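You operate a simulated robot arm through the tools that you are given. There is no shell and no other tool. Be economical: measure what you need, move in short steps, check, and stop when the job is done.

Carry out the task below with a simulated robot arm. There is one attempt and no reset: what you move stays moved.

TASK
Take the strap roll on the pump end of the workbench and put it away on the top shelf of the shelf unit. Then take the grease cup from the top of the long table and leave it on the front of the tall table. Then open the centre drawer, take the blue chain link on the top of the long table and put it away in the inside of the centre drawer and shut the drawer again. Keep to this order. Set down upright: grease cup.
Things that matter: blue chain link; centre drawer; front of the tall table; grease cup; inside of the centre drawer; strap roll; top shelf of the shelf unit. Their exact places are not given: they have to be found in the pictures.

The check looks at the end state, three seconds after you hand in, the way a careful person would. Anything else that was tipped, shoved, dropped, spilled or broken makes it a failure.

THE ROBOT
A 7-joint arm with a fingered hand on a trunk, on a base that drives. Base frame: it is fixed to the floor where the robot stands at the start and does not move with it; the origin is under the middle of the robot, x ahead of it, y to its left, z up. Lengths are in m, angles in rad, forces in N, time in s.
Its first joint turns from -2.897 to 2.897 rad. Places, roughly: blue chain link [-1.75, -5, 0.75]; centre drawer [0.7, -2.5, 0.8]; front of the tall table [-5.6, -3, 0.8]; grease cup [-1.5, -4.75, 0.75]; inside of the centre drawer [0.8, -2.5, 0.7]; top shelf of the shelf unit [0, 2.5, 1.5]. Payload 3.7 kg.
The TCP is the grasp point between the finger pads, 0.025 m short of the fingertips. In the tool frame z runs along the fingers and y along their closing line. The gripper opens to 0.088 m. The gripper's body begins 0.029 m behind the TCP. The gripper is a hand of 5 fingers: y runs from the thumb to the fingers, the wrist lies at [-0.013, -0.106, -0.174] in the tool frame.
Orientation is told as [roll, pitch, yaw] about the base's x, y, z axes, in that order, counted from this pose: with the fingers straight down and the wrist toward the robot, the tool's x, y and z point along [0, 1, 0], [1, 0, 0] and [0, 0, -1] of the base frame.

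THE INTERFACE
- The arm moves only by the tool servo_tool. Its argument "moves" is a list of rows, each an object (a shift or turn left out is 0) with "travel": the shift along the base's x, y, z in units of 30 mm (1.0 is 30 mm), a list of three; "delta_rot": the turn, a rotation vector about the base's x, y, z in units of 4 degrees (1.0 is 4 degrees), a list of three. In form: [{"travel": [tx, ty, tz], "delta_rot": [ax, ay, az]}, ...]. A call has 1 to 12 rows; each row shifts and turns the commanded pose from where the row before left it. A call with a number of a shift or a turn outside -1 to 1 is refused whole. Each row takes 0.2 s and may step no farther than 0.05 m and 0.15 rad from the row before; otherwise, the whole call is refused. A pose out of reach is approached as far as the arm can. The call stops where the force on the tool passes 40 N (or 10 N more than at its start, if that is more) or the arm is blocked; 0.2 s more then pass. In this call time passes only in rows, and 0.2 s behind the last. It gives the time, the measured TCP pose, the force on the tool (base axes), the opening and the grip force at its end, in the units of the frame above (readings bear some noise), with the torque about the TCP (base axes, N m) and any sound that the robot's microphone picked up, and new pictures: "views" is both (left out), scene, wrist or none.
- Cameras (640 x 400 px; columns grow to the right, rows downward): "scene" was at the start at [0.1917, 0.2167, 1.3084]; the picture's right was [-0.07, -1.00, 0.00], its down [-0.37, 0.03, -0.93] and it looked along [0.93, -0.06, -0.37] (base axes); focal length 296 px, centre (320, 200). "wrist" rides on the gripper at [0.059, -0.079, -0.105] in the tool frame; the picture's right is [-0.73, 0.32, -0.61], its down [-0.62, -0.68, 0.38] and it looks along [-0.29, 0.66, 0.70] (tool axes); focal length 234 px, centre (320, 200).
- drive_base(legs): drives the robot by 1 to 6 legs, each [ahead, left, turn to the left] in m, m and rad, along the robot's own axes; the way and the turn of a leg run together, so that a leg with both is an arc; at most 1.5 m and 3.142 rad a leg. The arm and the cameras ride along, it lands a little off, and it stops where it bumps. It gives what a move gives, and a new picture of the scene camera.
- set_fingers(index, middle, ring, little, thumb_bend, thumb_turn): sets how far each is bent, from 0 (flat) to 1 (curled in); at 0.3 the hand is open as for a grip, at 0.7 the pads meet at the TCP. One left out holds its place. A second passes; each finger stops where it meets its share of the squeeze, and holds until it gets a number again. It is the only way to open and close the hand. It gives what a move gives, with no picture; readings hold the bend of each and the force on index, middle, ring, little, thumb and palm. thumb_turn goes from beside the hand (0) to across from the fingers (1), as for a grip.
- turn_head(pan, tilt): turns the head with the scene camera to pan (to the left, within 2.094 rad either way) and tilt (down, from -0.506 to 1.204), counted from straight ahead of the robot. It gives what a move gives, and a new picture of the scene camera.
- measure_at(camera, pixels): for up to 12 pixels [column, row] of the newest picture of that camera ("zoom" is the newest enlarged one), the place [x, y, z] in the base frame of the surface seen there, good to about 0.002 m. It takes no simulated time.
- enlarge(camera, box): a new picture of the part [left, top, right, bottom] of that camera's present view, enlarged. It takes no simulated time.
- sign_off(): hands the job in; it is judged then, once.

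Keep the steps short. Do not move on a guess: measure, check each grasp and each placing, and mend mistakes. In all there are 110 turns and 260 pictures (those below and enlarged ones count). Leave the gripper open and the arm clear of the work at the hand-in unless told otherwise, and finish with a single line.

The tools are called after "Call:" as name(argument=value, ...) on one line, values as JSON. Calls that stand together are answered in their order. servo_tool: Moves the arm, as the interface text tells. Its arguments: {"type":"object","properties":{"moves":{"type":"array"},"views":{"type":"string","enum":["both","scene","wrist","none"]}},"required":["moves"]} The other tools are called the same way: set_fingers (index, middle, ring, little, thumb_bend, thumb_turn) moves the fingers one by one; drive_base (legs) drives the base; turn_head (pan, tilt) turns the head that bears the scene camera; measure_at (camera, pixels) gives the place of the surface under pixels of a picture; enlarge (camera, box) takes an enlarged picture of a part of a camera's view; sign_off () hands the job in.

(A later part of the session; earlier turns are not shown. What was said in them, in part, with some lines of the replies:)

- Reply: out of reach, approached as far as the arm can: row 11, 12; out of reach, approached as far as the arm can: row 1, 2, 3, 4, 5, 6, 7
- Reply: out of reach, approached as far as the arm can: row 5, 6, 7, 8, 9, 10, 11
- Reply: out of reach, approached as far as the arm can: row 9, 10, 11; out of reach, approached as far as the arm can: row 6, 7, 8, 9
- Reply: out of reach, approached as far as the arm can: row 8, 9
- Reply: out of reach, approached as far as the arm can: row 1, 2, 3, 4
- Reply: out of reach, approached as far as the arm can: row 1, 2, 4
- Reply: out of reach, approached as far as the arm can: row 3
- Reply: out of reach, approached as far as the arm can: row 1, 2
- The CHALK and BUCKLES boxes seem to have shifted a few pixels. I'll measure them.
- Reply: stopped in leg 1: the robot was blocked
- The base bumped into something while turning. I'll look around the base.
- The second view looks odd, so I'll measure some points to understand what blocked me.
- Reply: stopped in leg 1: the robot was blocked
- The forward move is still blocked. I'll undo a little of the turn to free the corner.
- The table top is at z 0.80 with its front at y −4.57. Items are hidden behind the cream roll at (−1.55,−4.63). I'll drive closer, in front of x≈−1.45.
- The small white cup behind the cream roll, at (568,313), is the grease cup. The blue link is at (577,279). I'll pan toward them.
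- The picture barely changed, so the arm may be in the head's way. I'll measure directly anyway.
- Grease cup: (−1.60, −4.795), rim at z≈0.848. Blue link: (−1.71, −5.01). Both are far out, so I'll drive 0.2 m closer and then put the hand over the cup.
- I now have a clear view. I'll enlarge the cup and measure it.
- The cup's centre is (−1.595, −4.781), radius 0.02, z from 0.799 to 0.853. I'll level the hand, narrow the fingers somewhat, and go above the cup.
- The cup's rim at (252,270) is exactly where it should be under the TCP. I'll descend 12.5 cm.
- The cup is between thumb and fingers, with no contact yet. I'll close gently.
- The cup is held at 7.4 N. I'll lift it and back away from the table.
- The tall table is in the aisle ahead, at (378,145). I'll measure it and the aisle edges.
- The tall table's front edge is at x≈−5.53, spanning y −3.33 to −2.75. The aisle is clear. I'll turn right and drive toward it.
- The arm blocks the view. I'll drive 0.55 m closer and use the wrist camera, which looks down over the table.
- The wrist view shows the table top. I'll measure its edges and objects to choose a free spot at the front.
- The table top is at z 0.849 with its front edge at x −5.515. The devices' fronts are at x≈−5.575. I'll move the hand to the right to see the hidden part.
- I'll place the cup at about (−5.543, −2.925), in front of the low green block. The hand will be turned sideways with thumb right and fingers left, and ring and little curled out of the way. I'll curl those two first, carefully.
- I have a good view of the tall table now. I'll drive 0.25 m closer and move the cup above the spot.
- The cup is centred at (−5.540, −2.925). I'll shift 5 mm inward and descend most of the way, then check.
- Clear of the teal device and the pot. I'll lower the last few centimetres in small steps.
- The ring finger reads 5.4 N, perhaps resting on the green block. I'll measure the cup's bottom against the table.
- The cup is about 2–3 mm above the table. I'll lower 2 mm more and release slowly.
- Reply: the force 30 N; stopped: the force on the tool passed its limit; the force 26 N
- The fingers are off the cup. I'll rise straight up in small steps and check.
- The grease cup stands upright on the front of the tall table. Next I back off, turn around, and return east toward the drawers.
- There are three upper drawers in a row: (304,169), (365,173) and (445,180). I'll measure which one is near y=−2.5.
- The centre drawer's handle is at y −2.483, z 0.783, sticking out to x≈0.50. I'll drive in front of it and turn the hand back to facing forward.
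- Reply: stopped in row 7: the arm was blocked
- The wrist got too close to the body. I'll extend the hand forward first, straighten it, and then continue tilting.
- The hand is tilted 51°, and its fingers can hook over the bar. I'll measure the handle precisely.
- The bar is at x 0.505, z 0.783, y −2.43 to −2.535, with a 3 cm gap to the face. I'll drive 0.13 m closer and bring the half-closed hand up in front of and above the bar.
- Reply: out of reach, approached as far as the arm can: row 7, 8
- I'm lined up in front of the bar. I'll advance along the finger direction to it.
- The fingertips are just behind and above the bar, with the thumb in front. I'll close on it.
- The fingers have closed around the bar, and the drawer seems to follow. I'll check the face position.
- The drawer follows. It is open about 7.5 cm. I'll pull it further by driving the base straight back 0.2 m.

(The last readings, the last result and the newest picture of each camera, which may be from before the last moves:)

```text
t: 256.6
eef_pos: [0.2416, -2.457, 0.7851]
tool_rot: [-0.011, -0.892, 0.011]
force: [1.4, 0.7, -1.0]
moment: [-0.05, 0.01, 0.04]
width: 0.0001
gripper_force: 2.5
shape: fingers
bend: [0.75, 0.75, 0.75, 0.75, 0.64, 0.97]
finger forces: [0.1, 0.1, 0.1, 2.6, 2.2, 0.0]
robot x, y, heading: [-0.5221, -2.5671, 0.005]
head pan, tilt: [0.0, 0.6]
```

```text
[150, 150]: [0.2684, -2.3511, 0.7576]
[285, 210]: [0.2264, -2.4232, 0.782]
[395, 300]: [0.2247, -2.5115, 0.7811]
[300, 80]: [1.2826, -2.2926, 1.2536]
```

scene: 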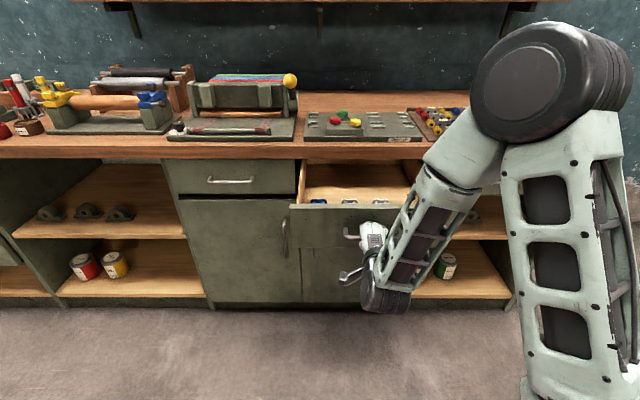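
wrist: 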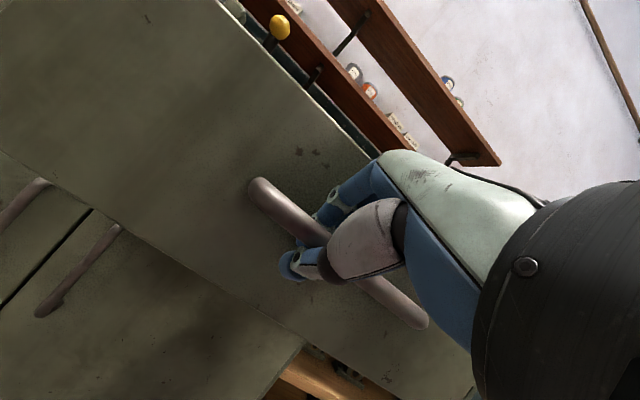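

The drawer is open about 27 cm. I'll open the hand and draw back from the handle.

Call:
set_fingers(index=0.45, middle=0.45, ring=0.45, little=0.45, thumb_bend=0.4)

Call:
servo_tool(moves=[{"travel": [-0.4, 0, 0.5]}, {"travel": [-0.8, 0, 0.6]}, {"travel": [-0.8, 0, 0.8]}, {"travel": [-0.3, 0, 1]}], views="both")

```text
t: 257.6
eef_pos: [0.2415, -2.4571, 0.7837]
tool_rot: [-0.014, -0.89, 0.011]
force: [-0.2, 0.8, 0.2]
moment: [0.01, -0.02, 0.01]
width: 0.0576
gripper_force: 0.0
shape: fingers
bend: [0.45, 0.45, 0.45, 0.45, 0.4, 0.97]
finger forces: [0.1, 0.0, 0.0, 0.1, 0.0, 0.0]
robot x, y, heading: [-0.5248, -2.5727, 0.006]
head pan, tilt: [0.0, 0.6]
```

```text
t: 258.6
eef_pos: [0.2014, -2.4368, 0.8772]
tool_rot: [-0.012, -0.89, 0.011]
force: [-0.4, -1.0, 0.0]
moment: [0.01, -0.01, -0.02]
width: 0.0576
gripper_force: 0.1
shape: fingers
bend: [0.45, 0.45, 0.45, 0.45, 0.4, 0.97]
finger forces: [0.0, 0.0, 0.0, 0.0, 0.0, 0.1]
out of reach, approached as far as the arm can: row 2, 3
robot x, y, heading: [-0.5245, -2.5699, 0.003]
head pan, tilt: [0.0, 0.6]
```

scene: 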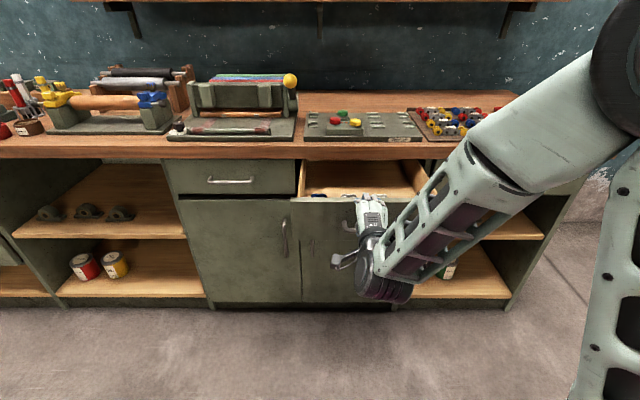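
wrist: 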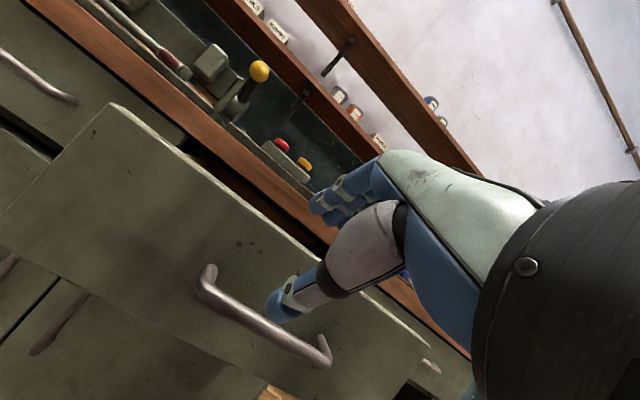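

Clear of the handle. I'll lift up and bring the fingers back to pointing down.

Call:
servo_tool(moves=[{"travel": [0, 0, 1]}, {"travel": [0, 0, 1]}, {"travel": [0, 0, 1]}, {"travel": [0, 0, 1], "delta_rot": [0, 1, 0]}, {"travel": [0, 0, 1], "delta_rot": [0, 1, 0]}, {"travel": [0, 0, 1], "delta_rot": [0, 1, 0]}, {"travel": [0, 0, 1], "delta_rot": [0, 1, 0]}, {"travel": [0, 0, 1], "delta_rot": [0, 1, 0]}, {"travel": [0, 0, 1], "delta_rot": [0, 1, 0]}, {"travel": [0, 0, 1], "delta_rot": [0, 1, 0]}, {"travel": [0, 0, 1], "delta_rot": [0, 1, 0]}, {"travel": [0, 0, 1], "delta_rot": [0, 1, 0]}], views="none")

Call:
servo_tool(moves=[{"delta_rot": [0, 1, 0]}, {"delta_rot": [0, 1, 0]}, {"delta_rot": [0, 1, 0]}, {"delta_rot": [0, 0.75, 0]}, {"travel": [0, 0, 0]}], views="wrist")

Call:
turn_head(pan=-0.05, tilt=0.7)

Call:
enlarge(camera="scene", box=[250, 90, 490, 240])

```text
t: 261.2
eef_pos: [0.2006, -2.4385, 1.2356]
tool_rot: [-0.006, -0.261, 0.008]
force: [-0.1, 0.2, 0.5]
moment: [0.0, 0.03, 0.0]
width: 0.0577
gripper_force: 0.0
shape: fingers
bend: [0.45, 0.45, 0.45, 0.45, 0.4, 0.97]
finger forces: [0.0, 0.1, 0.0, 0.1, 0.1, 0.0]
robot x, y, heading: [-0.5255, -2.5696, 0.005]
head pan, tilt: [0.0, 0.6]
```

```text
t: 262.4
eef_pos: [0.1999, -2.4371, 1.2368]
tool_rot: [-0.003, -0.001, 0.006]
force: [0.3, 0.1, 0.2]
moment: [0.01, 0.01, 0.0]
width: 0.0579
gripper_force: 0.0
shape: fingers
bend: [0.45, 0.45, 0.45, 0.45, 0.4, 0.97]
finger forces: [0.0, 0.1, 0.0, 0.0, 0.0, 0.1]
robot x, y, heading: [-0.5274, -2.5743, 0.003]
head pan, tilt: [0.0, 0.6]
```

wrist: 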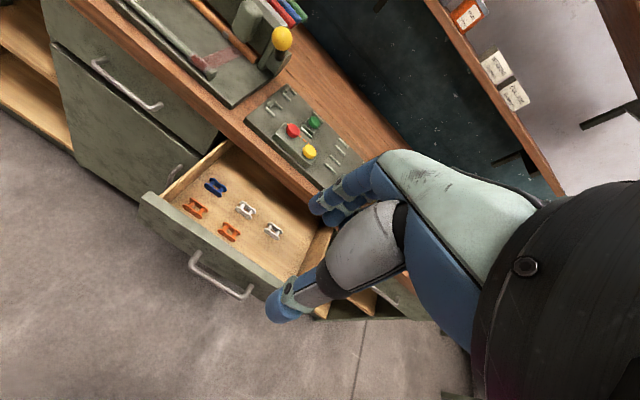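

```text
t: 263.1
eef_pos: [0.202, -2.4389, 1.2369]
tool_rot: [-0.003, -0.002, 0.006]
force: [-0.3, 0.9, -0.3]
moment: [0.0, 0.03, 0.0]
width: 0.0577
gripper_force: 0.0
shape: fingers
bend: [0.45, 0.45, 0.45, 0.45, 0.4, 0.97]
finger forces: [0.0, 0.0, 0.0, 0.0, 0.0, 0.0]
robot x, y, heading: [-0.5253, -2.5734, 0.003]
head pan, tilt: [-0.051, 0.7]
```

scene: 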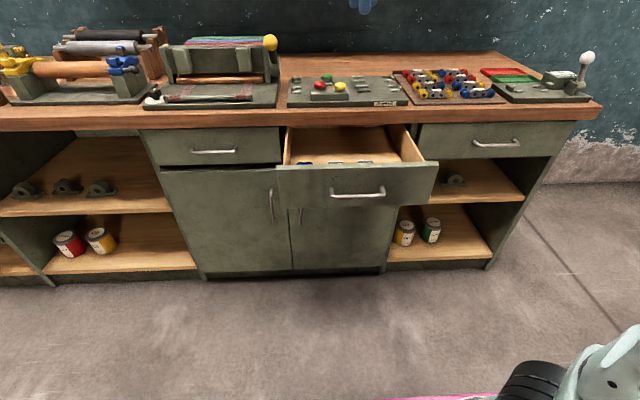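

```text
2.67 times, centred on (370, 165) of scene
```

zoom: 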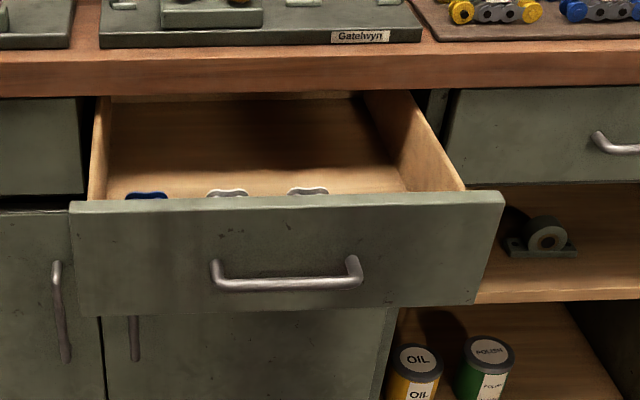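

The drawer holds small links at its left side, and its right side is free. I'll measure the inside.

Call:
measure_at(camera="wrist", pixels=[[216, 186], [245, 210], [274, 230], [229, 231], [195, 208], [300, 250], [280, 200], [250, 265], [290, 262], [305, 280], [240, 165], [315, 235]])

```text
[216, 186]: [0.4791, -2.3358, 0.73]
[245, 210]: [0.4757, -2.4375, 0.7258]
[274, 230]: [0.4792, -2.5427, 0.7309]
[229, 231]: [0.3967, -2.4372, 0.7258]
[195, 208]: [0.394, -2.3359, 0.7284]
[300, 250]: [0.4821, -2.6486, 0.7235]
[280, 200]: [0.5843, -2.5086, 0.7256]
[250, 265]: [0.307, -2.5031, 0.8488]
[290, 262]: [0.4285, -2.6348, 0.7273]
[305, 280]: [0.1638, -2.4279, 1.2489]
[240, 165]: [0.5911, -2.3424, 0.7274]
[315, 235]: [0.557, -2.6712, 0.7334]
```

The drawer floor is at z≈0.724, with free space around (0.40, −2.56). Next is the blue link. I'll back off, turn right and drive to the long table.

Call:
drive_base(legs=[[-0.3, 0, 0], [0, 0, -1.57], [1.15, -0.85, 0], [0.3, 0, 0]])

Call:
turn_head(pan=-0.2, tilt=0.6)

```text
t: 277.4
eef_pos: [-1.5383, -4.7413, 1.2361]
tool_rot: [-0.004, -0.001, -1.563]
force: [0.3, -0.3, 0.1]
moment: [0.03, 0.04, 0.01]
width: 0.0578
gripper_force: 0.0
shape: fingers
bend: [0.45, 0.45, 0.45, 0.45, 0.4, 0.97]
finger forces: [0.0, 0.1, 0.0, 0.0, 0.0, 0.0]
robot x, y, heading: [-1.6725, -4.0125, -1.562]
head pan, tilt: [-0.051, 0.7]
```

scene: 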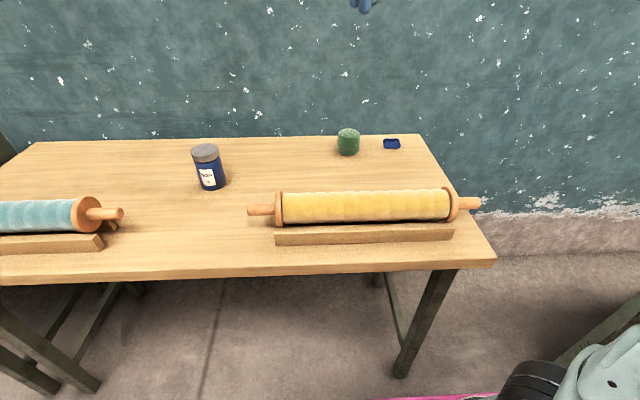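

```text
t: 278.1
eef_pos: [-1.5382, -4.7419, 1.236]
tool_rot: [-0.004, 0.001, -1.561]
force: [0.1, -0.2, 0.3]
moment: [0.02, 0.0, 0.0]
width: 0.0574
gripper_force: 0.0
shape: fingers
bend: [0.45, 0.45, 0.45, 0.45, 0.4, 0.97]
finger forces: [0.0, 0.1, 0.1, 0.0, 0.1, 0.0]
robot x, y, heading: [-1.6708, -4.0145, -1.561]
head pan, tilt: [-0.201, 0.6]
```

scene: 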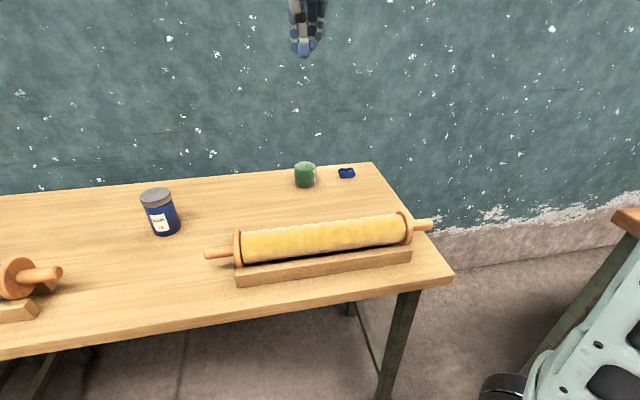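

Call:
drive_base(legs=[[0.12, 0, 0]])

Call:
enlarge(camera="scene", box=[250, 140, 410, 240])

```text
t: 279.3
eef_pos: [-1.5368, -4.8613, 1.2363]
tool_rot: [-0.004, 0.0, -1.563]
force: [-0.9, -0.2, -1.6]
moment: [0.02, 0.01, 0.01]
width: 0.0577
gripper_force: 0.0
shape: fingers
bend: [0.45, 0.45, 0.45, 0.45, 0.4, 0.97]
finger forces: [0.0, 0.0, 0.1, 0.1, 0.1, 0.1]
robot x, y, heading: [-1.6696, -4.1385, -1.563]
head pan, tilt: [-0.201, 0.6]
```

scene: 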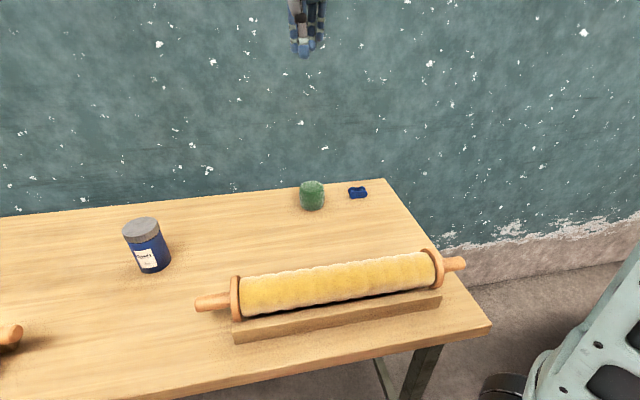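

```text
4.00 times, centred on (330, 190) of scene
```

zoom: 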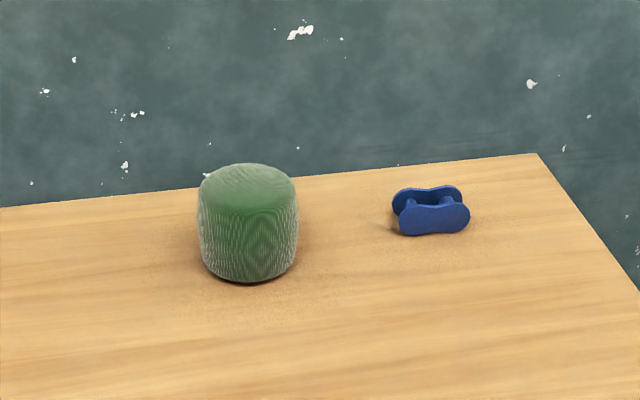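

Call:
measure_at(camera="zoom", pixels=[[432, 188], [432, 207], [432, 222], [402, 222], [466, 216], [395, 200], [458, 192], [298, 230], [248, 280], [430, 250], [535, 155], [430, 150]])

Call:
servo_tool(moves=[{"travel": [-1, 0, -1]}, {"travel": [-1, -0.8, -1]}, {"travel": [-1, -0.8, -1]}, {"travel": [-1, -0.8, -1]}, {"travel": [-1, -0.7, -1]}, {"travel": [-0.8, 0, -1]}], views="wrist")

```text
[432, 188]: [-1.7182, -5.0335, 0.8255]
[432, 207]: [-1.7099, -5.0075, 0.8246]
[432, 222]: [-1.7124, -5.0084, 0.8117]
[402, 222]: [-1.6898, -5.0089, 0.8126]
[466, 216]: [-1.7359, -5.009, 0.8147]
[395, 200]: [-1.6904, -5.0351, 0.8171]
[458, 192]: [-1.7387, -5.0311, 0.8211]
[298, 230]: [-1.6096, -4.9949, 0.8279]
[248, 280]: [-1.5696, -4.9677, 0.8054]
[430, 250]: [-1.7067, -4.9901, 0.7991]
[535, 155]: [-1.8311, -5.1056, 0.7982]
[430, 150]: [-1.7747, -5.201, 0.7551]
```

```text
t: 280.7
eef_pos: [-1.7098, -4.9558, 1.0569]
tool_rot: [-0.003, 0.0, -1.561]
force: [1.3, -0.4, -0.4]
moment: [-0.01, 0.06, -0.05]
width: 0.0577
gripper_force: 0.1
shape: fingers
bend: [0.45, 0.45, 0.45, 0.45, 0.4, 0.98]
finger forces: [0.0, 0.1, 0.1, 0.1, 0.1, 0.0]
robot x, y, heading: [-1.6741, -4.1371, -1.56]
head pan, tilt: [-0.201, 0.6]
```

wrist: 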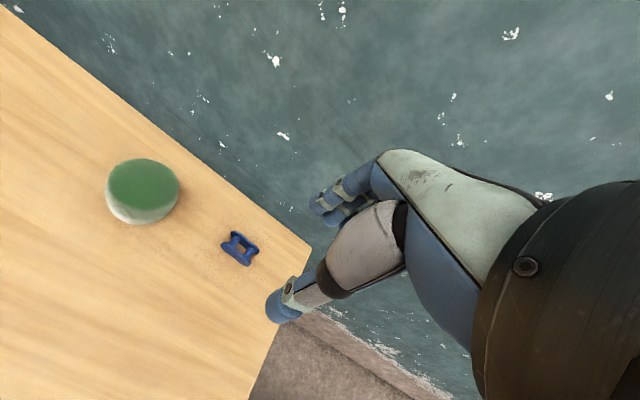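

The link's centre is (−1.713, −5.022), 3 cm across its plates along y, z from 0.80 to 0.825. I'll move above it and low.

Call:
servo_tool(moves=[{"travel": [-0.1, -0.8, -1]}, {"travel": [0, -0.8, -1]}, {"travel": [0, -0.6, -1]}, {"travel": [0, 0, -1]}, {"travel": [0, 0, -1]}], views="wrist")

Call:
enlarge(camera="wrist", box=[220, 180, 380, 340])

```text
t: 281.9
eef_pos: [-1.7151, -5.0206, 0.9054]
tool_rot: [-0.004, 0.001, -1.562]
force: [0.1, 0.3, -0.1]
moment: [0.0, -0.02, -0.02]
width: 0.0575
gripper_force: 0.1
shape: fingers
bend: [0.45, 0.45, 0.45, 0.45, 0.4, 0.98]
finger forces: [0.0, 0.1, 0.0, 0.1, 0.0, 0.0]
robot x, y, heading: [-1.675, -4.136, -1.56]
head pan, tilt: [-0.201, 0.6]
```

wrist: 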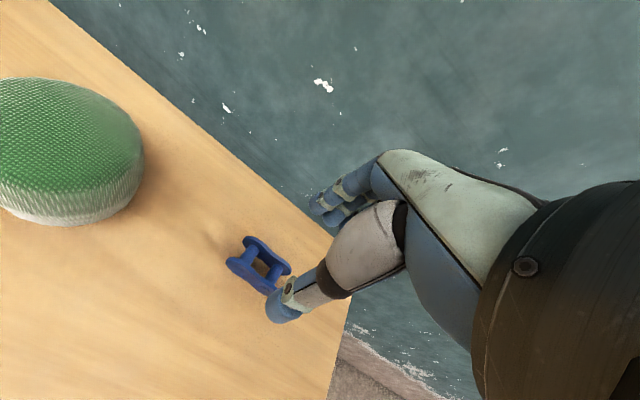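

```text
2.50 times, centred on (300, 260) of wrist
```

zoom: 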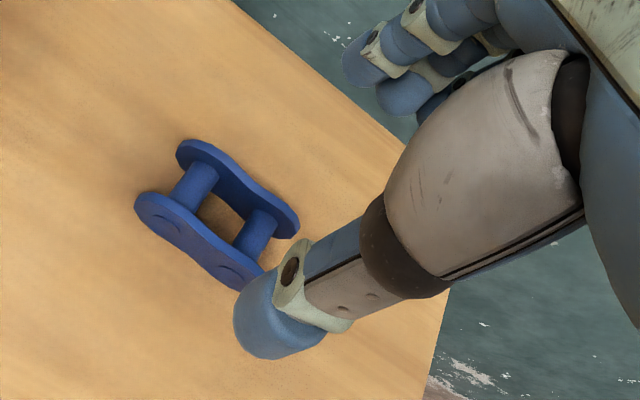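

The link is under the TCP, at (258,263) against an expected (262,265). I'll descend 8 cm.

Call:
servo_tool(moves=[{"travel": [0.05, -0.03, -1]}, {"travel": [0, 0, -1]}, {"travel": [0, 0, -0.5]}, {"travel": [0, 0, -0.17]}], views="wrist")

Call:
enlarge(camera="wrist", box=[240, 160, 400, 320])

```text
t: 282.9
eef_pos: [-1.7126, -5.0216, 0.8277]
tool_rot: [-0.003, -0.003, -1.562]
force: [0.6, 0.1, 16.9]
moment: [-0.61, 0.12, -0.01]
width: 0.0577
gripper_force: 8.6
shape: fingers
bend: [0.45, 0.43, 0.45, 0.45, 0.4, 0.98]
finger forces: [0.3, 16.8, 0.0, 0.0, 0.1, 0.1]
robot x, y, heading: [-1.6733, -4.1335, -1.562]
head pan, tilt: [-0.201, 0.6]
```

wrist: 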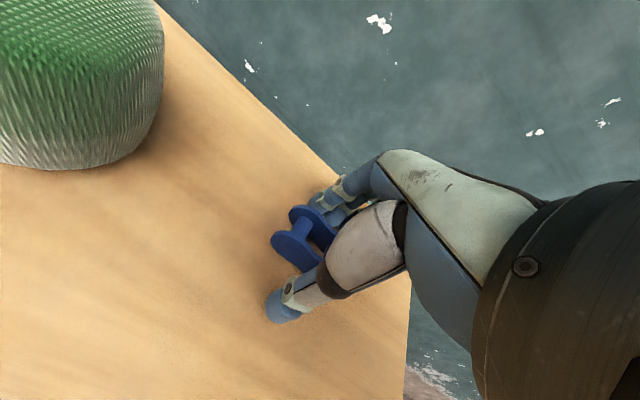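

```text
2.50 times, centred on (320, 240) of wrist
```

zoom: 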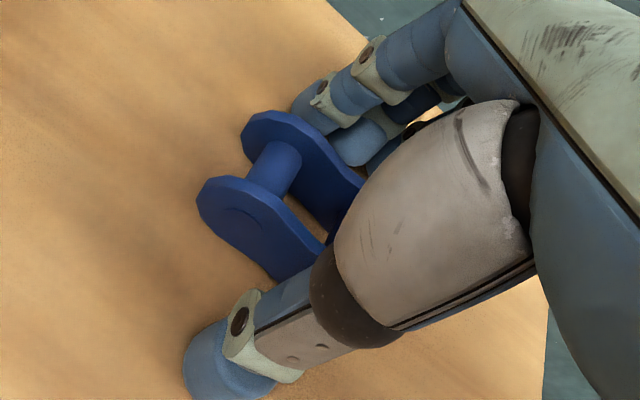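

The middle fingertip touches the table. I'll raise 4 mm and close gently on the link.

Call:
servo_tool(moves=[{"travel": [0, 0, 0.15]}], views="none")

Call:
set_fingers(index=0.65, middle=0.65, ring=0.55, little=0.5, thumb_bend=0.65)

Call:
servo_tool(moves=[{"travel": [0, 0, 0.3]}, {"travel": [0, 0, 1]}, {"travel": [0, 0, 1]}], views="wrist")

```text
t: 283.3
eef_pos: [-1.7139, -5.0214, 0.8307]
tool_rot: [-0.004, 0.001, -1.562]
force: [0.1, 0.0, 0.4]
moment: [0.01, -0.01, 0.01]
width: 0.058
gripper_force: 0.1
shape: fingers
bend: [0.45, 0.45, 0.45, 0.45, 0.4, 0.98]
finger forces: [0.0, 0.0, 0.0, 0.0, 0.0, 0.1]
robot x, y, heading: [-1.6717, -4.1377, -1.563]
head pan, tilt: [-0.201, 0.6]
```

```text
t: 284.3
eef_pos: [-1.7122, -5.0212, 0.83]
tool_rot: [-0.002, 0.0, -1.563]
force: [0.2, -0.2, 0.6]
moment: [0.0, 0.0, 0.0]
width: 0.0239
gripper_force: 5.3
shape: fingers
bend: [0.6, 0.62, 0.55, 0.5, 0.58, 0.97]
finger forces: [3.2, 2.2, 0.0, 0.1, 5.4, 0.0]
robot x, y, heading: [-1.6699, -4.1336, -1.565]
head pan, tilt: [-0.201, 0.6]
```

```text
t: 285.1
eef_pos: [-1.7136, -5.0218, 0.8986]
tool_rot: [-0.004, 0.0, -1.563]
force: [-0.2, 0.5, -1.0]
moment: [0.02, 0.01, -0.01]
width: 0.0241
gripper_force: 5.7
shape: fingers
bend: [0.6, 0.62, 0.55, 0.5, 0.58, 0.97]
finger forces: [3.1, 2.2, 0.0, 0.0, 5.4, 0.1]
robot x, y, heading: [-1.6716, -4.135, -1.561]
head pan, tilt: [-0.201, 0.6]
```

wrist: 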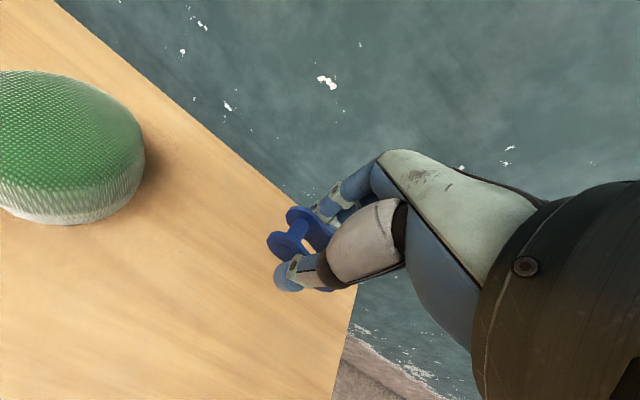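

The link is held. I'll lift, retract, and drive back to the drawer.

Call:
servo_tool(moves=[{"travel": [0, 0, 1]}, {"travel": [0, 0, 1]}, {"travel": [0, 1, 1]}, {"travel": [0, 1, 1]}, {"travel": [0.5, 1, 1]}, {"travel": [0.5, 1, 1]}, {"travel": [0.5, 1, 1]}, {"travel": [0.5, 1, 1]}, {"travel": [0.5, 1, 1]}, {"travel": [0.5, 1, 1]}, {"travel": [0.5, 0, 1]}], views="none")

Call:
drive_base(legs=[[-0.42, 0, 0], [-1.15, 0.85, 0], [0, 0, 1.565]])

Call:
turn_head(pan=0, tilt=0.6)

```text
t: 287.5
eef_pos: [-1.6081, -4.7825, 1.2288]
tool_rot: [-0.003, 0.001, -1.561]
force: [1.0, -0.8, -1.0]
moment: [-0.03, 0.01, 0.02]
width: 0.0239
gripper_force: 5.2
shape: fingers
bend: [0.6, 0.62, 0.55, 0.5, 0.58, 0.97]
finger forces: [3.2, 2.1, 0.1, 0.0, 5.3, 0.1]
robot x, y, heading: [-1.6694, -4.1368, -1.559]
head pan, tilt: [-0.201, 0.6]
```

```text
t: 300.6
eef_pos: [-0.1863, -2.5004, 1.2292]
tool_rot: [-0.005, 0.0, 0.009]
force: [-0.3, 0.2, -0.1]
moment: [-0.03, 0.03, 0.01]
width: 0.0235
gripper_force: 5.4
shape: fingers
bend: [0.6, 0.62, 0.55, 0.5, 0.58, 0.97]
finger forces: [3.2, 1.9, 0.0, 0.0, 5.0, 0.1]
robot x, y, heading: [-0.8334, -2.5639, 0.005]
head pan, tilt: [-0.201, 0.6]
```

scene: 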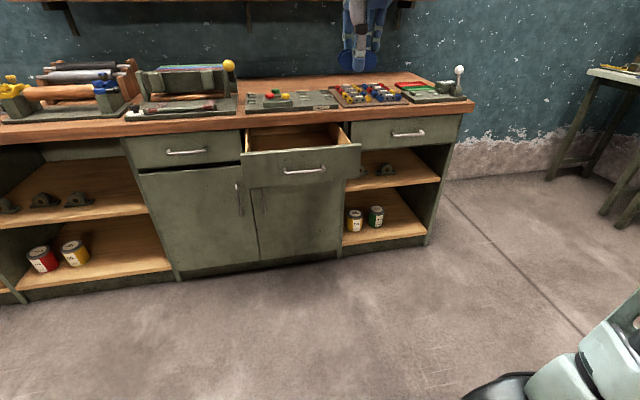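

```text
t: 301.4
eef_pos: [-0.1868, -2.5007, 1.2289]
tool_rot: [-0.004, -0.001, 0.009]
force: [-0.2, 0.3, -1.5]
moment: [0.02, -0.01, 0.0]
width: 0.0235
gripper_force: 5.1
shape: fingers
bend: [0.6, 0.62, 0.55, 0.5, 0.58, 0.97]
finger forces: [3.1, 1.8, 0.0, 0.0, 5.1, 0.0]
robot x, y, heading: [-0.8286, -2.5641, 0.007]
head pan, tilt: [0.0, 0.6]
```

scene: 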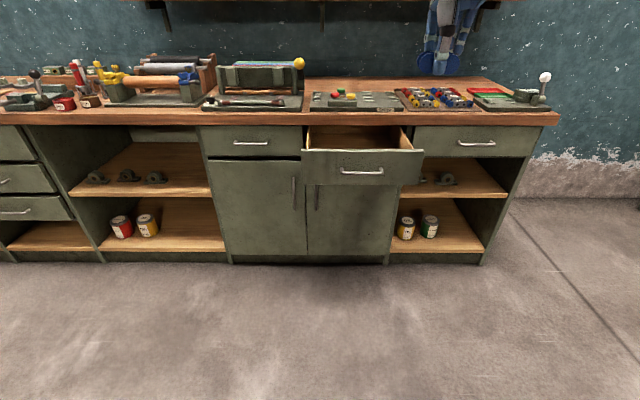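

The drawer is still open. I'll drive 0.5 m ahead, move over the free spot and check from above.

Call:
drive_base(legs=[[0.5, 0, 0]])

Call:
servo_tool(moves=[{"travel": [1, -0.5, -1]}, {"travel": [1, -0.5, -1]}, {"travel": [0.6, -0.6, -1]}, {"travel": [0, -0.4, -1]}, {"travel": [0, 0, -1]}], views="both")

```text
t: 304.3
eef_pos: [0.3124, -2.4934, 1.2288]
tool_rot: [-0.003, -0.001, 0.013]
force: [0.2, -0.8, -0.6]
moment: [-0.02, -0.01, -0.03]
width: 0.0235
gripper_force: 4.5
shape: fingers
bend: [0.6, 0.62, 0.55, 0.5, 0.58, 0.97]
finger forces: [3.1, 1.9, 0.0, 0.0, 5.0, 0.0]
robot x, y, heading: [-0.335, -2.5624, 0.012]
head pan, tilt: [0.0, 0.6]
```

scene: 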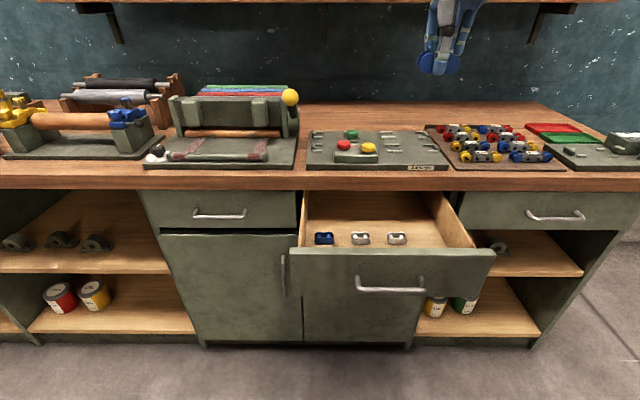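

```text
t: 305.5
eef_pos: [0.3898, -2.5532, 1.0798]
tool_rot: [-0.006, -0.003, 0.011]
force: [0.1, -0.1, -1.5]
moment: [0.0, 0.02, 0.01]
width: 0.0231
gripper_force: 5.6
shape: fingers
bend: [0.6, 0.62, 0.55, 0.5, 0.58, 0.97]
finger forces: [3.1, 1.9, 0.0, 0.0, 5.0, 0.1]
robot x, y, heading: [-0.3329, -2.5593, 0.015]
head pan, tilt: [0.0, 0.6]
```

scene: 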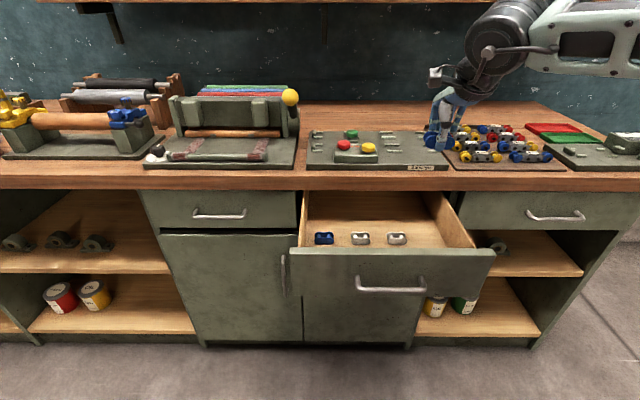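
wrist: 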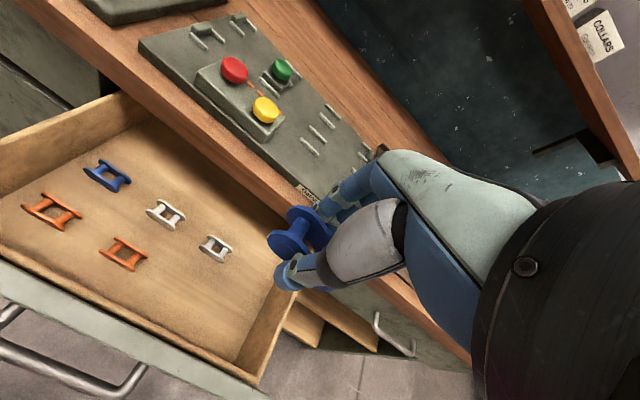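

The free spot should be a bit further in so that the wrist camera clears the drawer's front wall (top at z 0.849). I'll curl the little finger, shift to (0.435, −2.595), and descend partway.

Call:
set_fingers(little=1.0)

Call:
servo_tool(moves=[{"travel": [0.75, -0.7, -1]}, {"travel": [0.75, -0.7, -1]}, {"travel": [0, 0, -1]}, {"travel": [0, 0, -1]}, {"travel": [0, 0, -1]}, {"travel": [0, 0, -1]}], views="both")

Call:
enlarge(camera="scene", box=[290, 130, 510, 290])

```text
t: 306.5
eef_pos: [0.3897, -2.5529, 1.0797]
tool_rot: [-0.003, 0.001, 0.014]
force: [0.2, 0.2, -1.2]
moment: [0.0, -0.02, -0.02]
width: 0.0234
gripper_force: 5.1
shape: fingers
bend: [0.6, 0.62, 0.55, 1.0, 0.58, 0.97]
finger forces: [3.1, 2.0, 0.0, 0.0, 5.1, 0.0]
robot x, y, heading: [-0.3337, -2.5545, 0.011]
head pan, tilt: [0.0, 0.6]
```

```text
t: 307.9
eef_pos: [0.4344, -2.5962, 0.8985]
tool_rot: [-0.006, -0.001, 0.012]
force: [-0.7, -1.2, -0.8]
moment: [0.04, -0.01, 0.0]
width: 0.0236
gripper_force: 4.6
shape: fingers
bend: [0.6, 0.62, 0.55, 1.0, 0.58, 0.97]
finger forces: [2.9, 2.0, 0.0, 0.0, 4.8, 0.1]
robot x, y, heading: [-0.3333, -2.5613, 0.007]
head pan, tilt: [0.0, 0.6]
```

scene: 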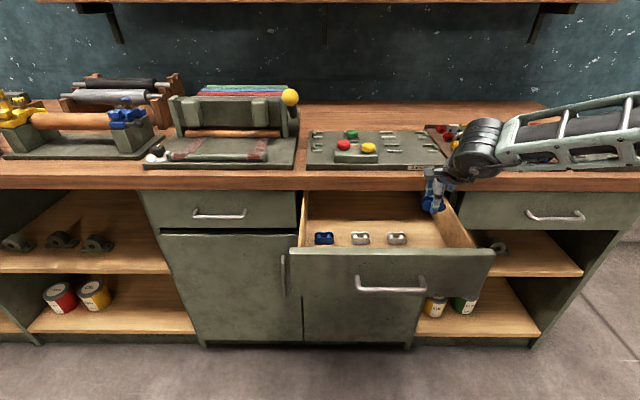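
wrist: 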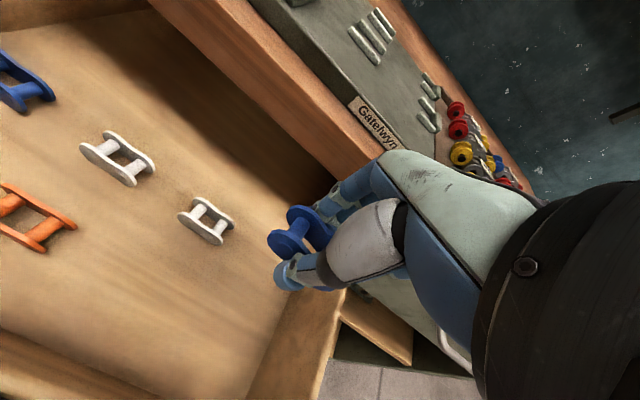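

```text
2.50 times, centred on (400, 210) of scene
```

zoom: 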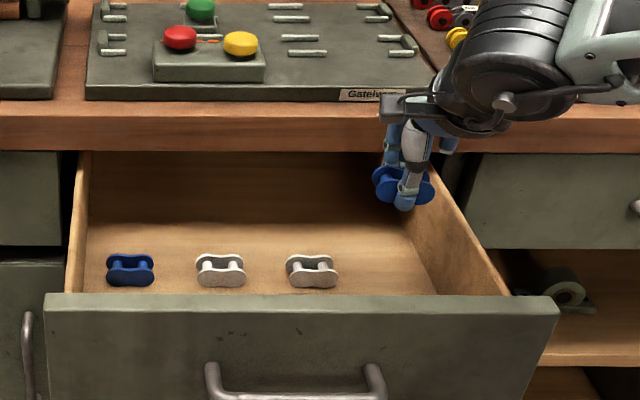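

Call:
measure_at(camera="wrist", pixels=[[320, 300], [300, 330], [280, 340], [340, 165], [300, 230], [215, 225], [330, 200]])

Call:
measure_at(camera="zoom", pixels=[[455, 210], [480, 260], [430, 240], [405, 190], [395, 115], [450, 150]])

```text
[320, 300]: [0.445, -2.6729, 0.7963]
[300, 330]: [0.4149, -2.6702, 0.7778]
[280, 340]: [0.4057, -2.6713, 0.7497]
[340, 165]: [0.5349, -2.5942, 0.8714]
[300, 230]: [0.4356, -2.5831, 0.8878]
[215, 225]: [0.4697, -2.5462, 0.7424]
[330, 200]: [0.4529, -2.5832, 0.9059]
```

```text
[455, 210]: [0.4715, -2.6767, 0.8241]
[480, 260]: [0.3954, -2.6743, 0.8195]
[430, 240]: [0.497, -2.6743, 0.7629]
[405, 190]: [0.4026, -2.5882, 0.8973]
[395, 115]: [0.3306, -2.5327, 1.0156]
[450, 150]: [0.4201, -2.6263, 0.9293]
```

The right wall is at y −2.672 and the clearances hold. I'll shift 8 mm toward the front and lower to the drawer floor.

Call:
servo_tool(moves=[{"travel": [-0.27, 0.1, -1]}, {"travel": [0, 0, -1]}, {"travel": [0, 0, -1]}, {"travel": [0, 0, -1]}, {"travel": [0, 0, -0.5]}], views="both")

Call:
enlarge(camera="scene", box=[290, 130, 510, 290])

```text
t: 309.1
eef_pos: [0.4261, -2.5935, 0.7639]
tool_rot: [-0.003, 0.001, 0.012]
force: [0.3, 0.1, -0.3]
moment: [0.01, 0.0, 0.0]
width: 0.0235
gripper_force: 5.0
shape: fingers
bend: [0.6, 0.62, 0.55, 1.0, 0.58, 0.97]
finger forces: [3.0, 2.0, 0.0, 0.0, 4.9, 0.1]
robot x, y, heading: [-0.3345, -2.5558, 0.011]
head pan, tilt: [0.0, 0.6]
```

scene: 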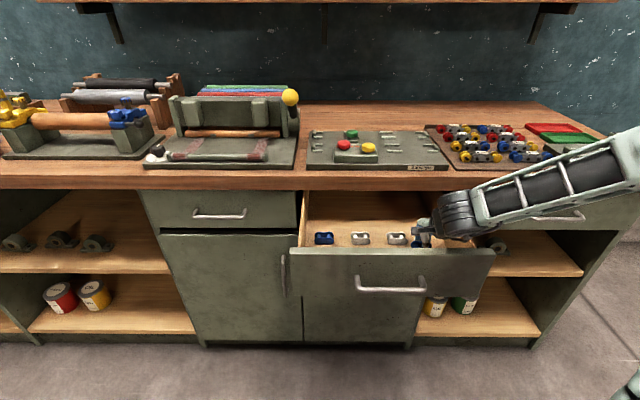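
wrist: 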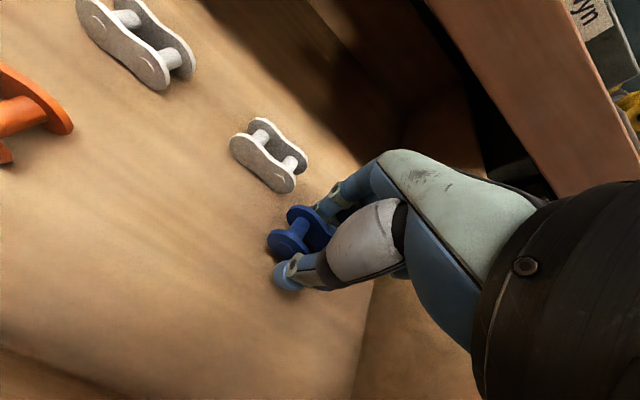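

```text
2.50 times, centred on (400, 210) of scene
```

zoom: 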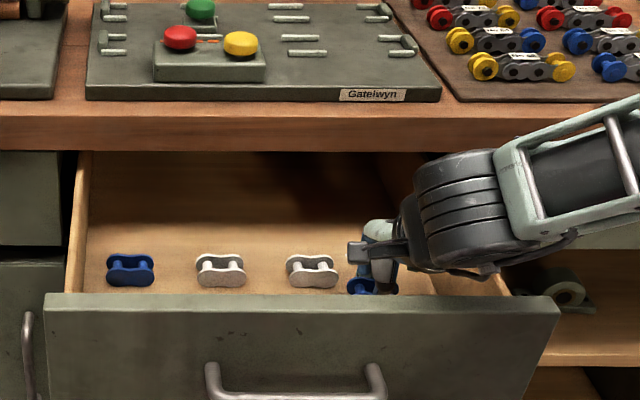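

I'll lower the last 7 mm and watch the force.

Call:
servo_tool(moves=[{"travel": [0, 0, -0.13]}, {"travel": [0, 0, -0.1]}], views="none")

Call:
set_fingers(index=0.54, middle=0.56, ring=0.5, thumb_bend=0.48)

Call:
servo_tool(moves=[{"travel": [0, 0, 0.1]}], views="wrist")

```text
t: 309.7
eef_pos: [0.4272, -2.5927, 0.757]
tool_rot: [-0.004, 0.0, 0.013]
force: [0.1, 0.5, 0.0]
moment: [-0.04, 0.01, -0.02]
width: 0.0233
gripper_force: 5.3
shape: fingers
bend: [0.6, 0.62, 0.55, 1.0, 0.58, 0.97]
finger forces: [3.0, 1.9, 0.1, 0.0, 4.9, 0.0]
robot x, y, heading: [-0.3325, -2.5612, 0.008]
head pan, tilt: [0.0, 0.6]
```

```text
t: 310.7
eef_pos: [0.4278, -2.5936, 0.7566]
tool_rot: [-0.004, 0.0, 0.012]
force: [-0.2, 0.6, 0.4]
moment: [0.0, 0.01, 0.0]
width: 0.0387
gripper_force: 0.1
shape: fingers
bend: [0.54, 0.56, 0.5, 1.0, 0.48, 0.97]
finger forces: [0.0, 0.1, 0.1, 0.1, 0.0, 0.1]
robot x, y, heading: [-0.3353, -2.5563, 0.013]
head pan, tilt: [0.0, 0.6]
```

```text
t: 311.1
eef_pos: [0.428, -2.5926, 0.7607]
tool_rot: [-0.005, -0.002, 0.013]
force: [0.2, 0.0, 0.4]
moment: [-0.02, -0.05, 0.04]
width: 0.0389
gripper_force: 0.1
shape: fingers
bend: [0.54, 0.56, 0.5, 1.0, 0.48, 0.97]
finger forces: [0.1, 0.1, 0.0, 0.1, 0.1, 0.0]
robot x, y, heading: [-0.3325, -2.5594, 0.006]
head pan, tilt: [0.0, 0.6]
```

wrist: 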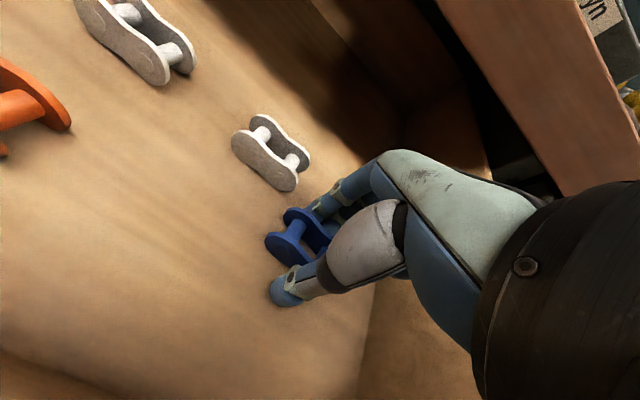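

The link is released onto the drawer floor. I'll rise straight up.

Call:
servo_tool(moves=[{"travel": [0, 0, 0.5]}, {"travel": [0, 0, 1]}, {"travel": [0, 0, 1]}, {"travel": [0, 0, 1]}, {"travel": [0, 0, 1]}, {"travel": [0, 0, 1]}, {"travel": [-0.5, 0, 1]}, {"travel": [-0.5, 0, 1]}, {"travel": [-0.5, 0, 1]}, {"travel": [-0.5, 0, 1]}], views="both")

```text
t: 313.3
eef_pos: [0.3659, -2.5925, 1.0466]
tool_rot: [-0.005, 0.0, 0.012]
force: [0.5, 0.4, 0.3]
moment: [-0.04, 0.0, -0.03]
width: 0.0392
gripper_force: 0.0
shape: fingers
bend: [0.54, 0.56, 0.5, 1.0, 0.48, 0.97]
finger forces: [0.0, 0.0, 0.0, 0.0, 0.0, 0.0]
robot x, y, heading: [-0.3345, -2.5605, 0.011]
head pan, tilt: [0.0, 0.6]
5 turns are left
```

scene: 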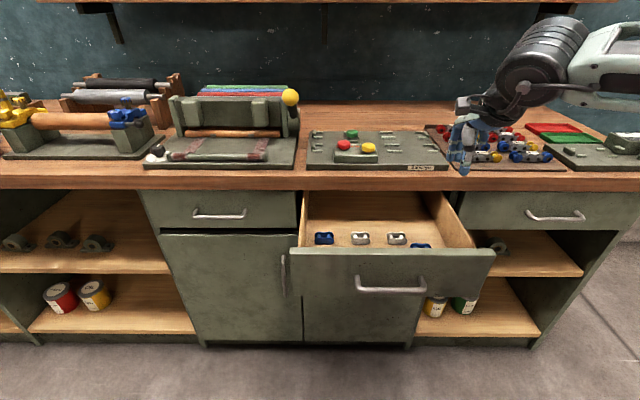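
wrist: 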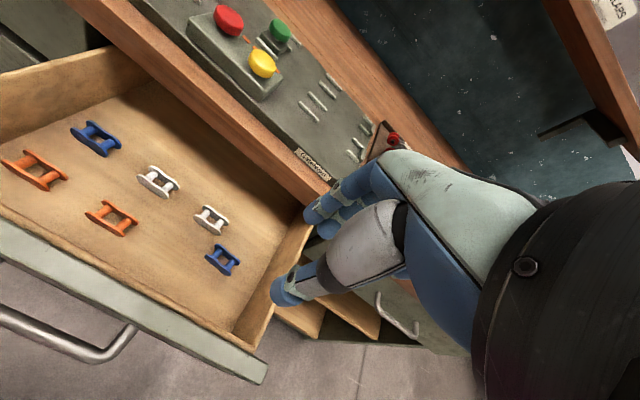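

The blue link lies in the drawer with the others. Few turns remain, so I'll back off a little, bring a closed hand down in front of the handle, and push the drawer shut.

Call:
drive_base(legs=[[-0.08, 0, 0]])

Call:
servo_tool(moves=[{"travel": [-1, 0.7, 0]}, {"travel": [-1, 0.7, 0]}, {"travel": [-1, 0.7, -0.3]}, {"travel": [-1, 0.7, -0.5]}, {"travel": [-1, 0.7, -0.5]}, {"travel": [0, 0, -1]}, {"travel": [0, 0, -1]}, {"travel": [0, 0, -1]}, {"travel": [0, 0, -1]}, {"travel": [0, 0, -1]}, {"travel": [0, 0, -1]}, {"travel": [0, 0, -1]}], views="none")

Call:
set_fingers(index=0.7, middle=0.7, ring=0.7, little=0.7, thumb_bend=0.68)

Call:
servo_tool(moves=[{"travel": [0, 0, -1]}, {"travel": [1, 0, 0]}, {"travel": [1, 0, 0]}, {"travel": [1, 0, 0]}, {"travel": [1, 0, 0]}, {"travel": [1, 0, 0]}, {"travel": [1, 0, 0]}, {"travel": [1, 0, 0]}, {"travel": [1, 0, 0]}, {"travel": [1, 0, 0]}, {"travel": [0.5, 0, 0]}], views="both")

```text
t: 314.4
eef_pos: [0.2854, -2.5937, 1.046]
tool_rot: [-0.005, -0.001, 0.014]
force: [0.2, -0.7, 0.0]
moment: [0.01, 0.01, -0.01]
width: 0.0392
gripper_force: 0.1
shape: fingers
bend: [0.54, 0.56, 0.5, 1.0, 0.48, 0.97]
finger forces: [0.0, 0.0, 0.0, 0.1, 0.1, 0.1]
robot x, y, heading: [-0.4145, -2.5621, 0.009]
head pan, tilt: [0.0, 0.6]
```

scene: 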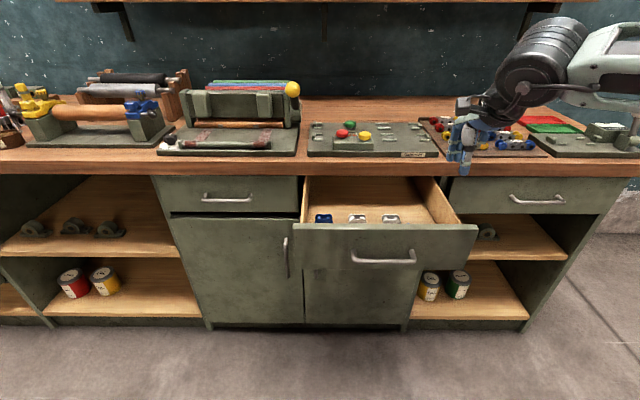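

```text
t: 317.0
eef_pos: [0.1788, -2.46, 0.8414]
tool_rot: [-0.005, 0.004, 0.009]
force: [-0.4, -0.4, 0.7]
moment: [0.01, -0.02, 0.02]
width: 0.0388
gripper_force: 0.0
shape: fingers
bend: [0.54, 0.56, 0.5, 1.0, 0.48, 0.97]
finger forces: [0.0, 0.0, 0.1, 0.0, 0.1, 0.0]
out of reach, approached as far as the arm can: row 9, 10, 11, 12
robot x, y, heading: [-0.4153, -2.5623, 0.007]
head pan, tilt: [0.0, 0.6]
```

```text
t: 318.0
eef_pos: [0.1777, -2.4599, 0.8398]
tool_rot: [-0.007, 0.001, 0.011]
force: [0.3, 1.2, 0.7]
moment: [0.04, -0.03, -0.02]
width: 0.0011
gripper_force: 0.1
shape: fingers
bend: [0.7, 0.7, 0.7, 0.7, 0.68, 0.97]
finger forces: [0.0, 0.0, 0.0, 0.0, 0.0, 0.0]
robot x, y, heading: [-0.4147, -2.5579, 0.01]
head pan, tilt: [0.0, 0.6]
```

```text
t: 320.4
eef_pos: [0.4752, -2.4526, 0.8186]
tool_rot: [-0.003, 0.001, 0.011]
force: [0.1, 0.6, -0.4]
moment: [0.02, -0.02, 0.0]
width: 0.0009
gripper_force: 0.0
shape: fingers
bend: [0.7, 0.7, 0.7, 0.7, 0.68, 0.97]
finger forces: [0.0, 0.0, 0.0, 0.0, 0.0, 0.0]
out of reach, approached as far as the arm can: row 1
robot x, y, heading: [-0.4116, -2.5632, 0.006]
head pan, tilt: [0.0, 0.6]
4 turns are left
```

scene: 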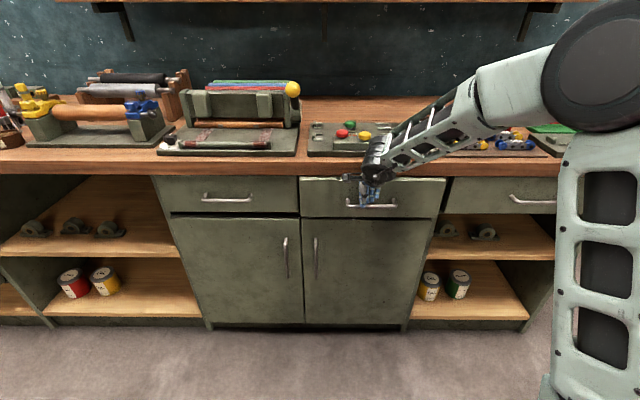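
wrist: 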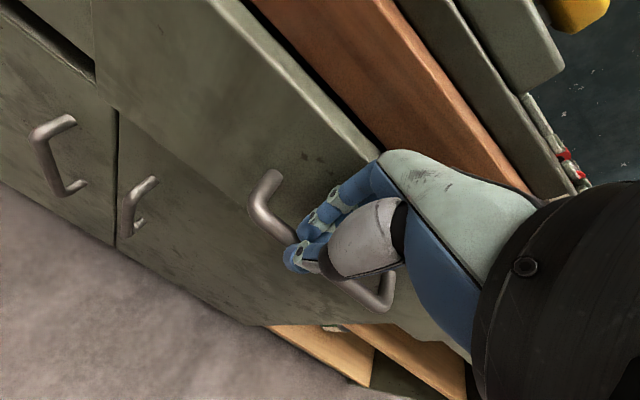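

The drawer is nearly shut. I'll push the last bit, with the force stop, and measure the face in the same turn.

Call:
servo_tool(moves=[{"travel": [0.4, 0, 0]}, {"travel": [0.4, 0, 0]}, {"travel": [0.3, 0, 0]}, {"travel": [0.3, 0, 0]}], views="both")

Call:
measure_at(camera="scene", pixels=[[420, 205], [420, 190], [315, 205], [320, 195], [180, 200], [500, 190]])

```text
t: 321.1
eef_pos: [0.4974, -2.4504, 0.8173]
tool_rot: [-0.005, 0.006, 0.012]
force: [-21.2, -3.9, 4.4]
moment: [0.07, -1.0, -0.27]
width: 0.0011
gripper_force: 10.8
shape: fingers
bend: [0.7, 0.7, 0.7, 0.7, 0.68, 0.97]
finger forces: [0.0, 21.7, 0.0, 0.0, 0.1, 0.0]
robot x, y, heading: [-0.4108, -2.56, 0.012]
head pan, tilt: [0.0, 0.6]
stopped in row 3: the force on the tool passed its limit (the readings are from after the stop); the commanded pose is now the measured one
```

scene: 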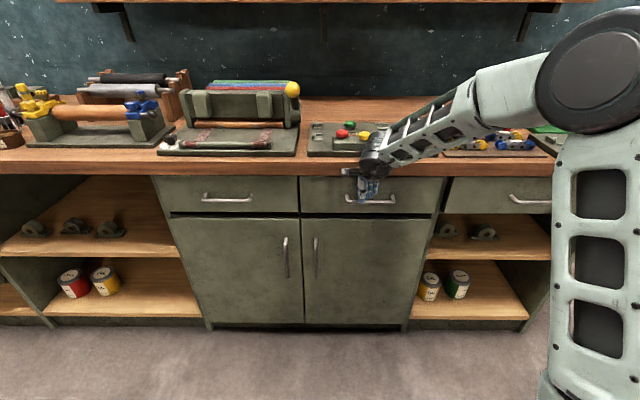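
wrist: 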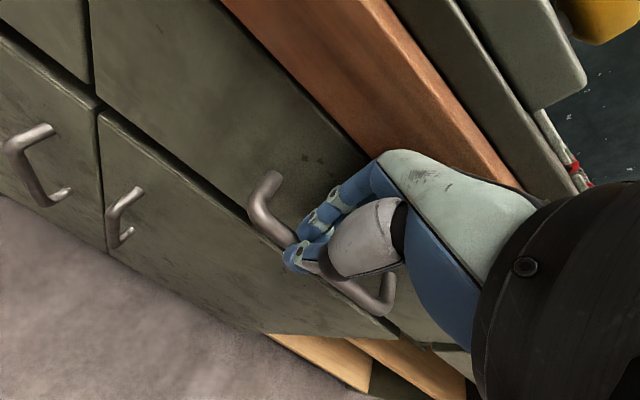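

```text
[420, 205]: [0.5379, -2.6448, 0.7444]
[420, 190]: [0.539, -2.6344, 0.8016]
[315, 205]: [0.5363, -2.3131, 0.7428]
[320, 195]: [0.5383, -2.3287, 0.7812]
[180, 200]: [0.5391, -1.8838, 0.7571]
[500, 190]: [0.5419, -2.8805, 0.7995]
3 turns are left
```

The face is at x≈0.538, level with its neighbours, so the drawer is shut. I'll retreat carefully (slightly up, then back), open the hand, and verify.

Call:
servo_tool(moves=[{"travel": [-0.3, 0, 0.15]}, {"travel": [-0.3, 0, 0.2]}, {"travel": [-0.5, 0, 0.3]}, {"travel": [-1, 0, 0.3]}, {"travel": [-1, 0, 0.5]}, {"travel": [-1, 0, 1]}, {"travel": [0, 0, 1]}, {"travel": [0, 0, 1]}, {"travel": [0, 0, 1]}, {"travel": [0, 0, 1]}], views="none")

Call:
set_fingers(index=0.3, middle=0.3, ring=0.3, little=0.3, thumb_bend=0.3)

Call:
drive_base(legs=[[-0.2, 0, 0]])

Call:
measure_at(camera="scene", pixels=[[415, 180], [330, 195], [360, 170], [320, 180], [220, 180], [400, 195]])

```text
t: 323.3
eef_pos: [0.3758, -2.451, 1.0132]
tool_rot: [-0.005, 0.006, 0.013]
force: [0.3, 0.1, -0.3]
moment: [0.04, 0.02, 0.01]
width: 0.0012
gripper_force: 0.0
shape: fingers
bend: [0.7, 0.7, 0.7, 0.7, 0.68, 0.97]
finger forces: [0.0, 0.0, 0.1, 0.0, 0.0, 0.0]
robot x, y, heading: [-0.4118, -2.5591, 0.012]
head pan, tilt: [0.0, 0.6]
```

```text
t: 324.3
eef_pos: [0.3763, -2.4518, 1.0109]
tool_rot: [-0.005, 0.005, 0.012]
force: [-0.1, 0.5, 0.5]
moment: [0.01, 0.02, 0.01]
width: 0.0845
gripper_force: 0.1
shape: fingers
bend: [0.3, 0.3, 0.3, 0.3, 0.3, 0.97]
finger forces: [0.1, 0.0, 0.0, 0.1, 0.0, 0.0]
robot x, y, heading: [-0.4122, -2.5585, 0.009]
head pan, tilt: [0.0, 0.6]
```

```text
t: 325.9
eef_pos: [0.1795, -2.4548, 1.011]
tool_rot: [-0.005, 0.005, 0.012]
force: [-0.4, -0.3, -0.3]
moment: [-0.01, 0.0, 0.03]
width: 0.0841
gripper_force: 0.1
shape: fingers
bend: [0.3, 0.3, 0.3, 0.3, 0.3, 0.97]
finger forces: [0.0, 0.1, 0.0, 0.1, 0.1, 0.1]
robot x, y, heading: [-0.6098, -2.5609, 0.018]
head pan, tilt: [0.0, 0.6]
```

scene: 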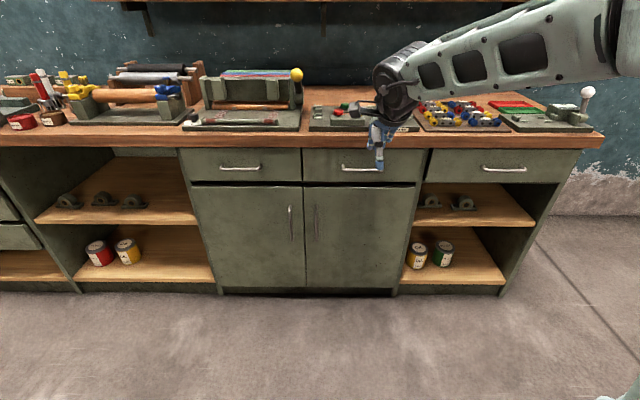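

```text
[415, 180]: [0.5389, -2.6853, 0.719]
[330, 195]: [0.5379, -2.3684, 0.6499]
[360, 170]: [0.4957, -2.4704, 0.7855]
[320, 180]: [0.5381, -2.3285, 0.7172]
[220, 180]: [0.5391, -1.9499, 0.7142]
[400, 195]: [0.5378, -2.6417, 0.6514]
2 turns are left
```

The drawer is flush with its neighbours, the hand is open and the arm is clear, so I'm handing in.

Call:
sign_off()

```text
The job is handed in.
```

The strap roll is on the top shelf, the grease cup stands upright on the front of the tall table, and the blue chain link is in the shut centre drawer; the CHALK box beside the strap roll was nudged about 4 mm (still upright), and the BUCKLES box may have shifted slightly too.
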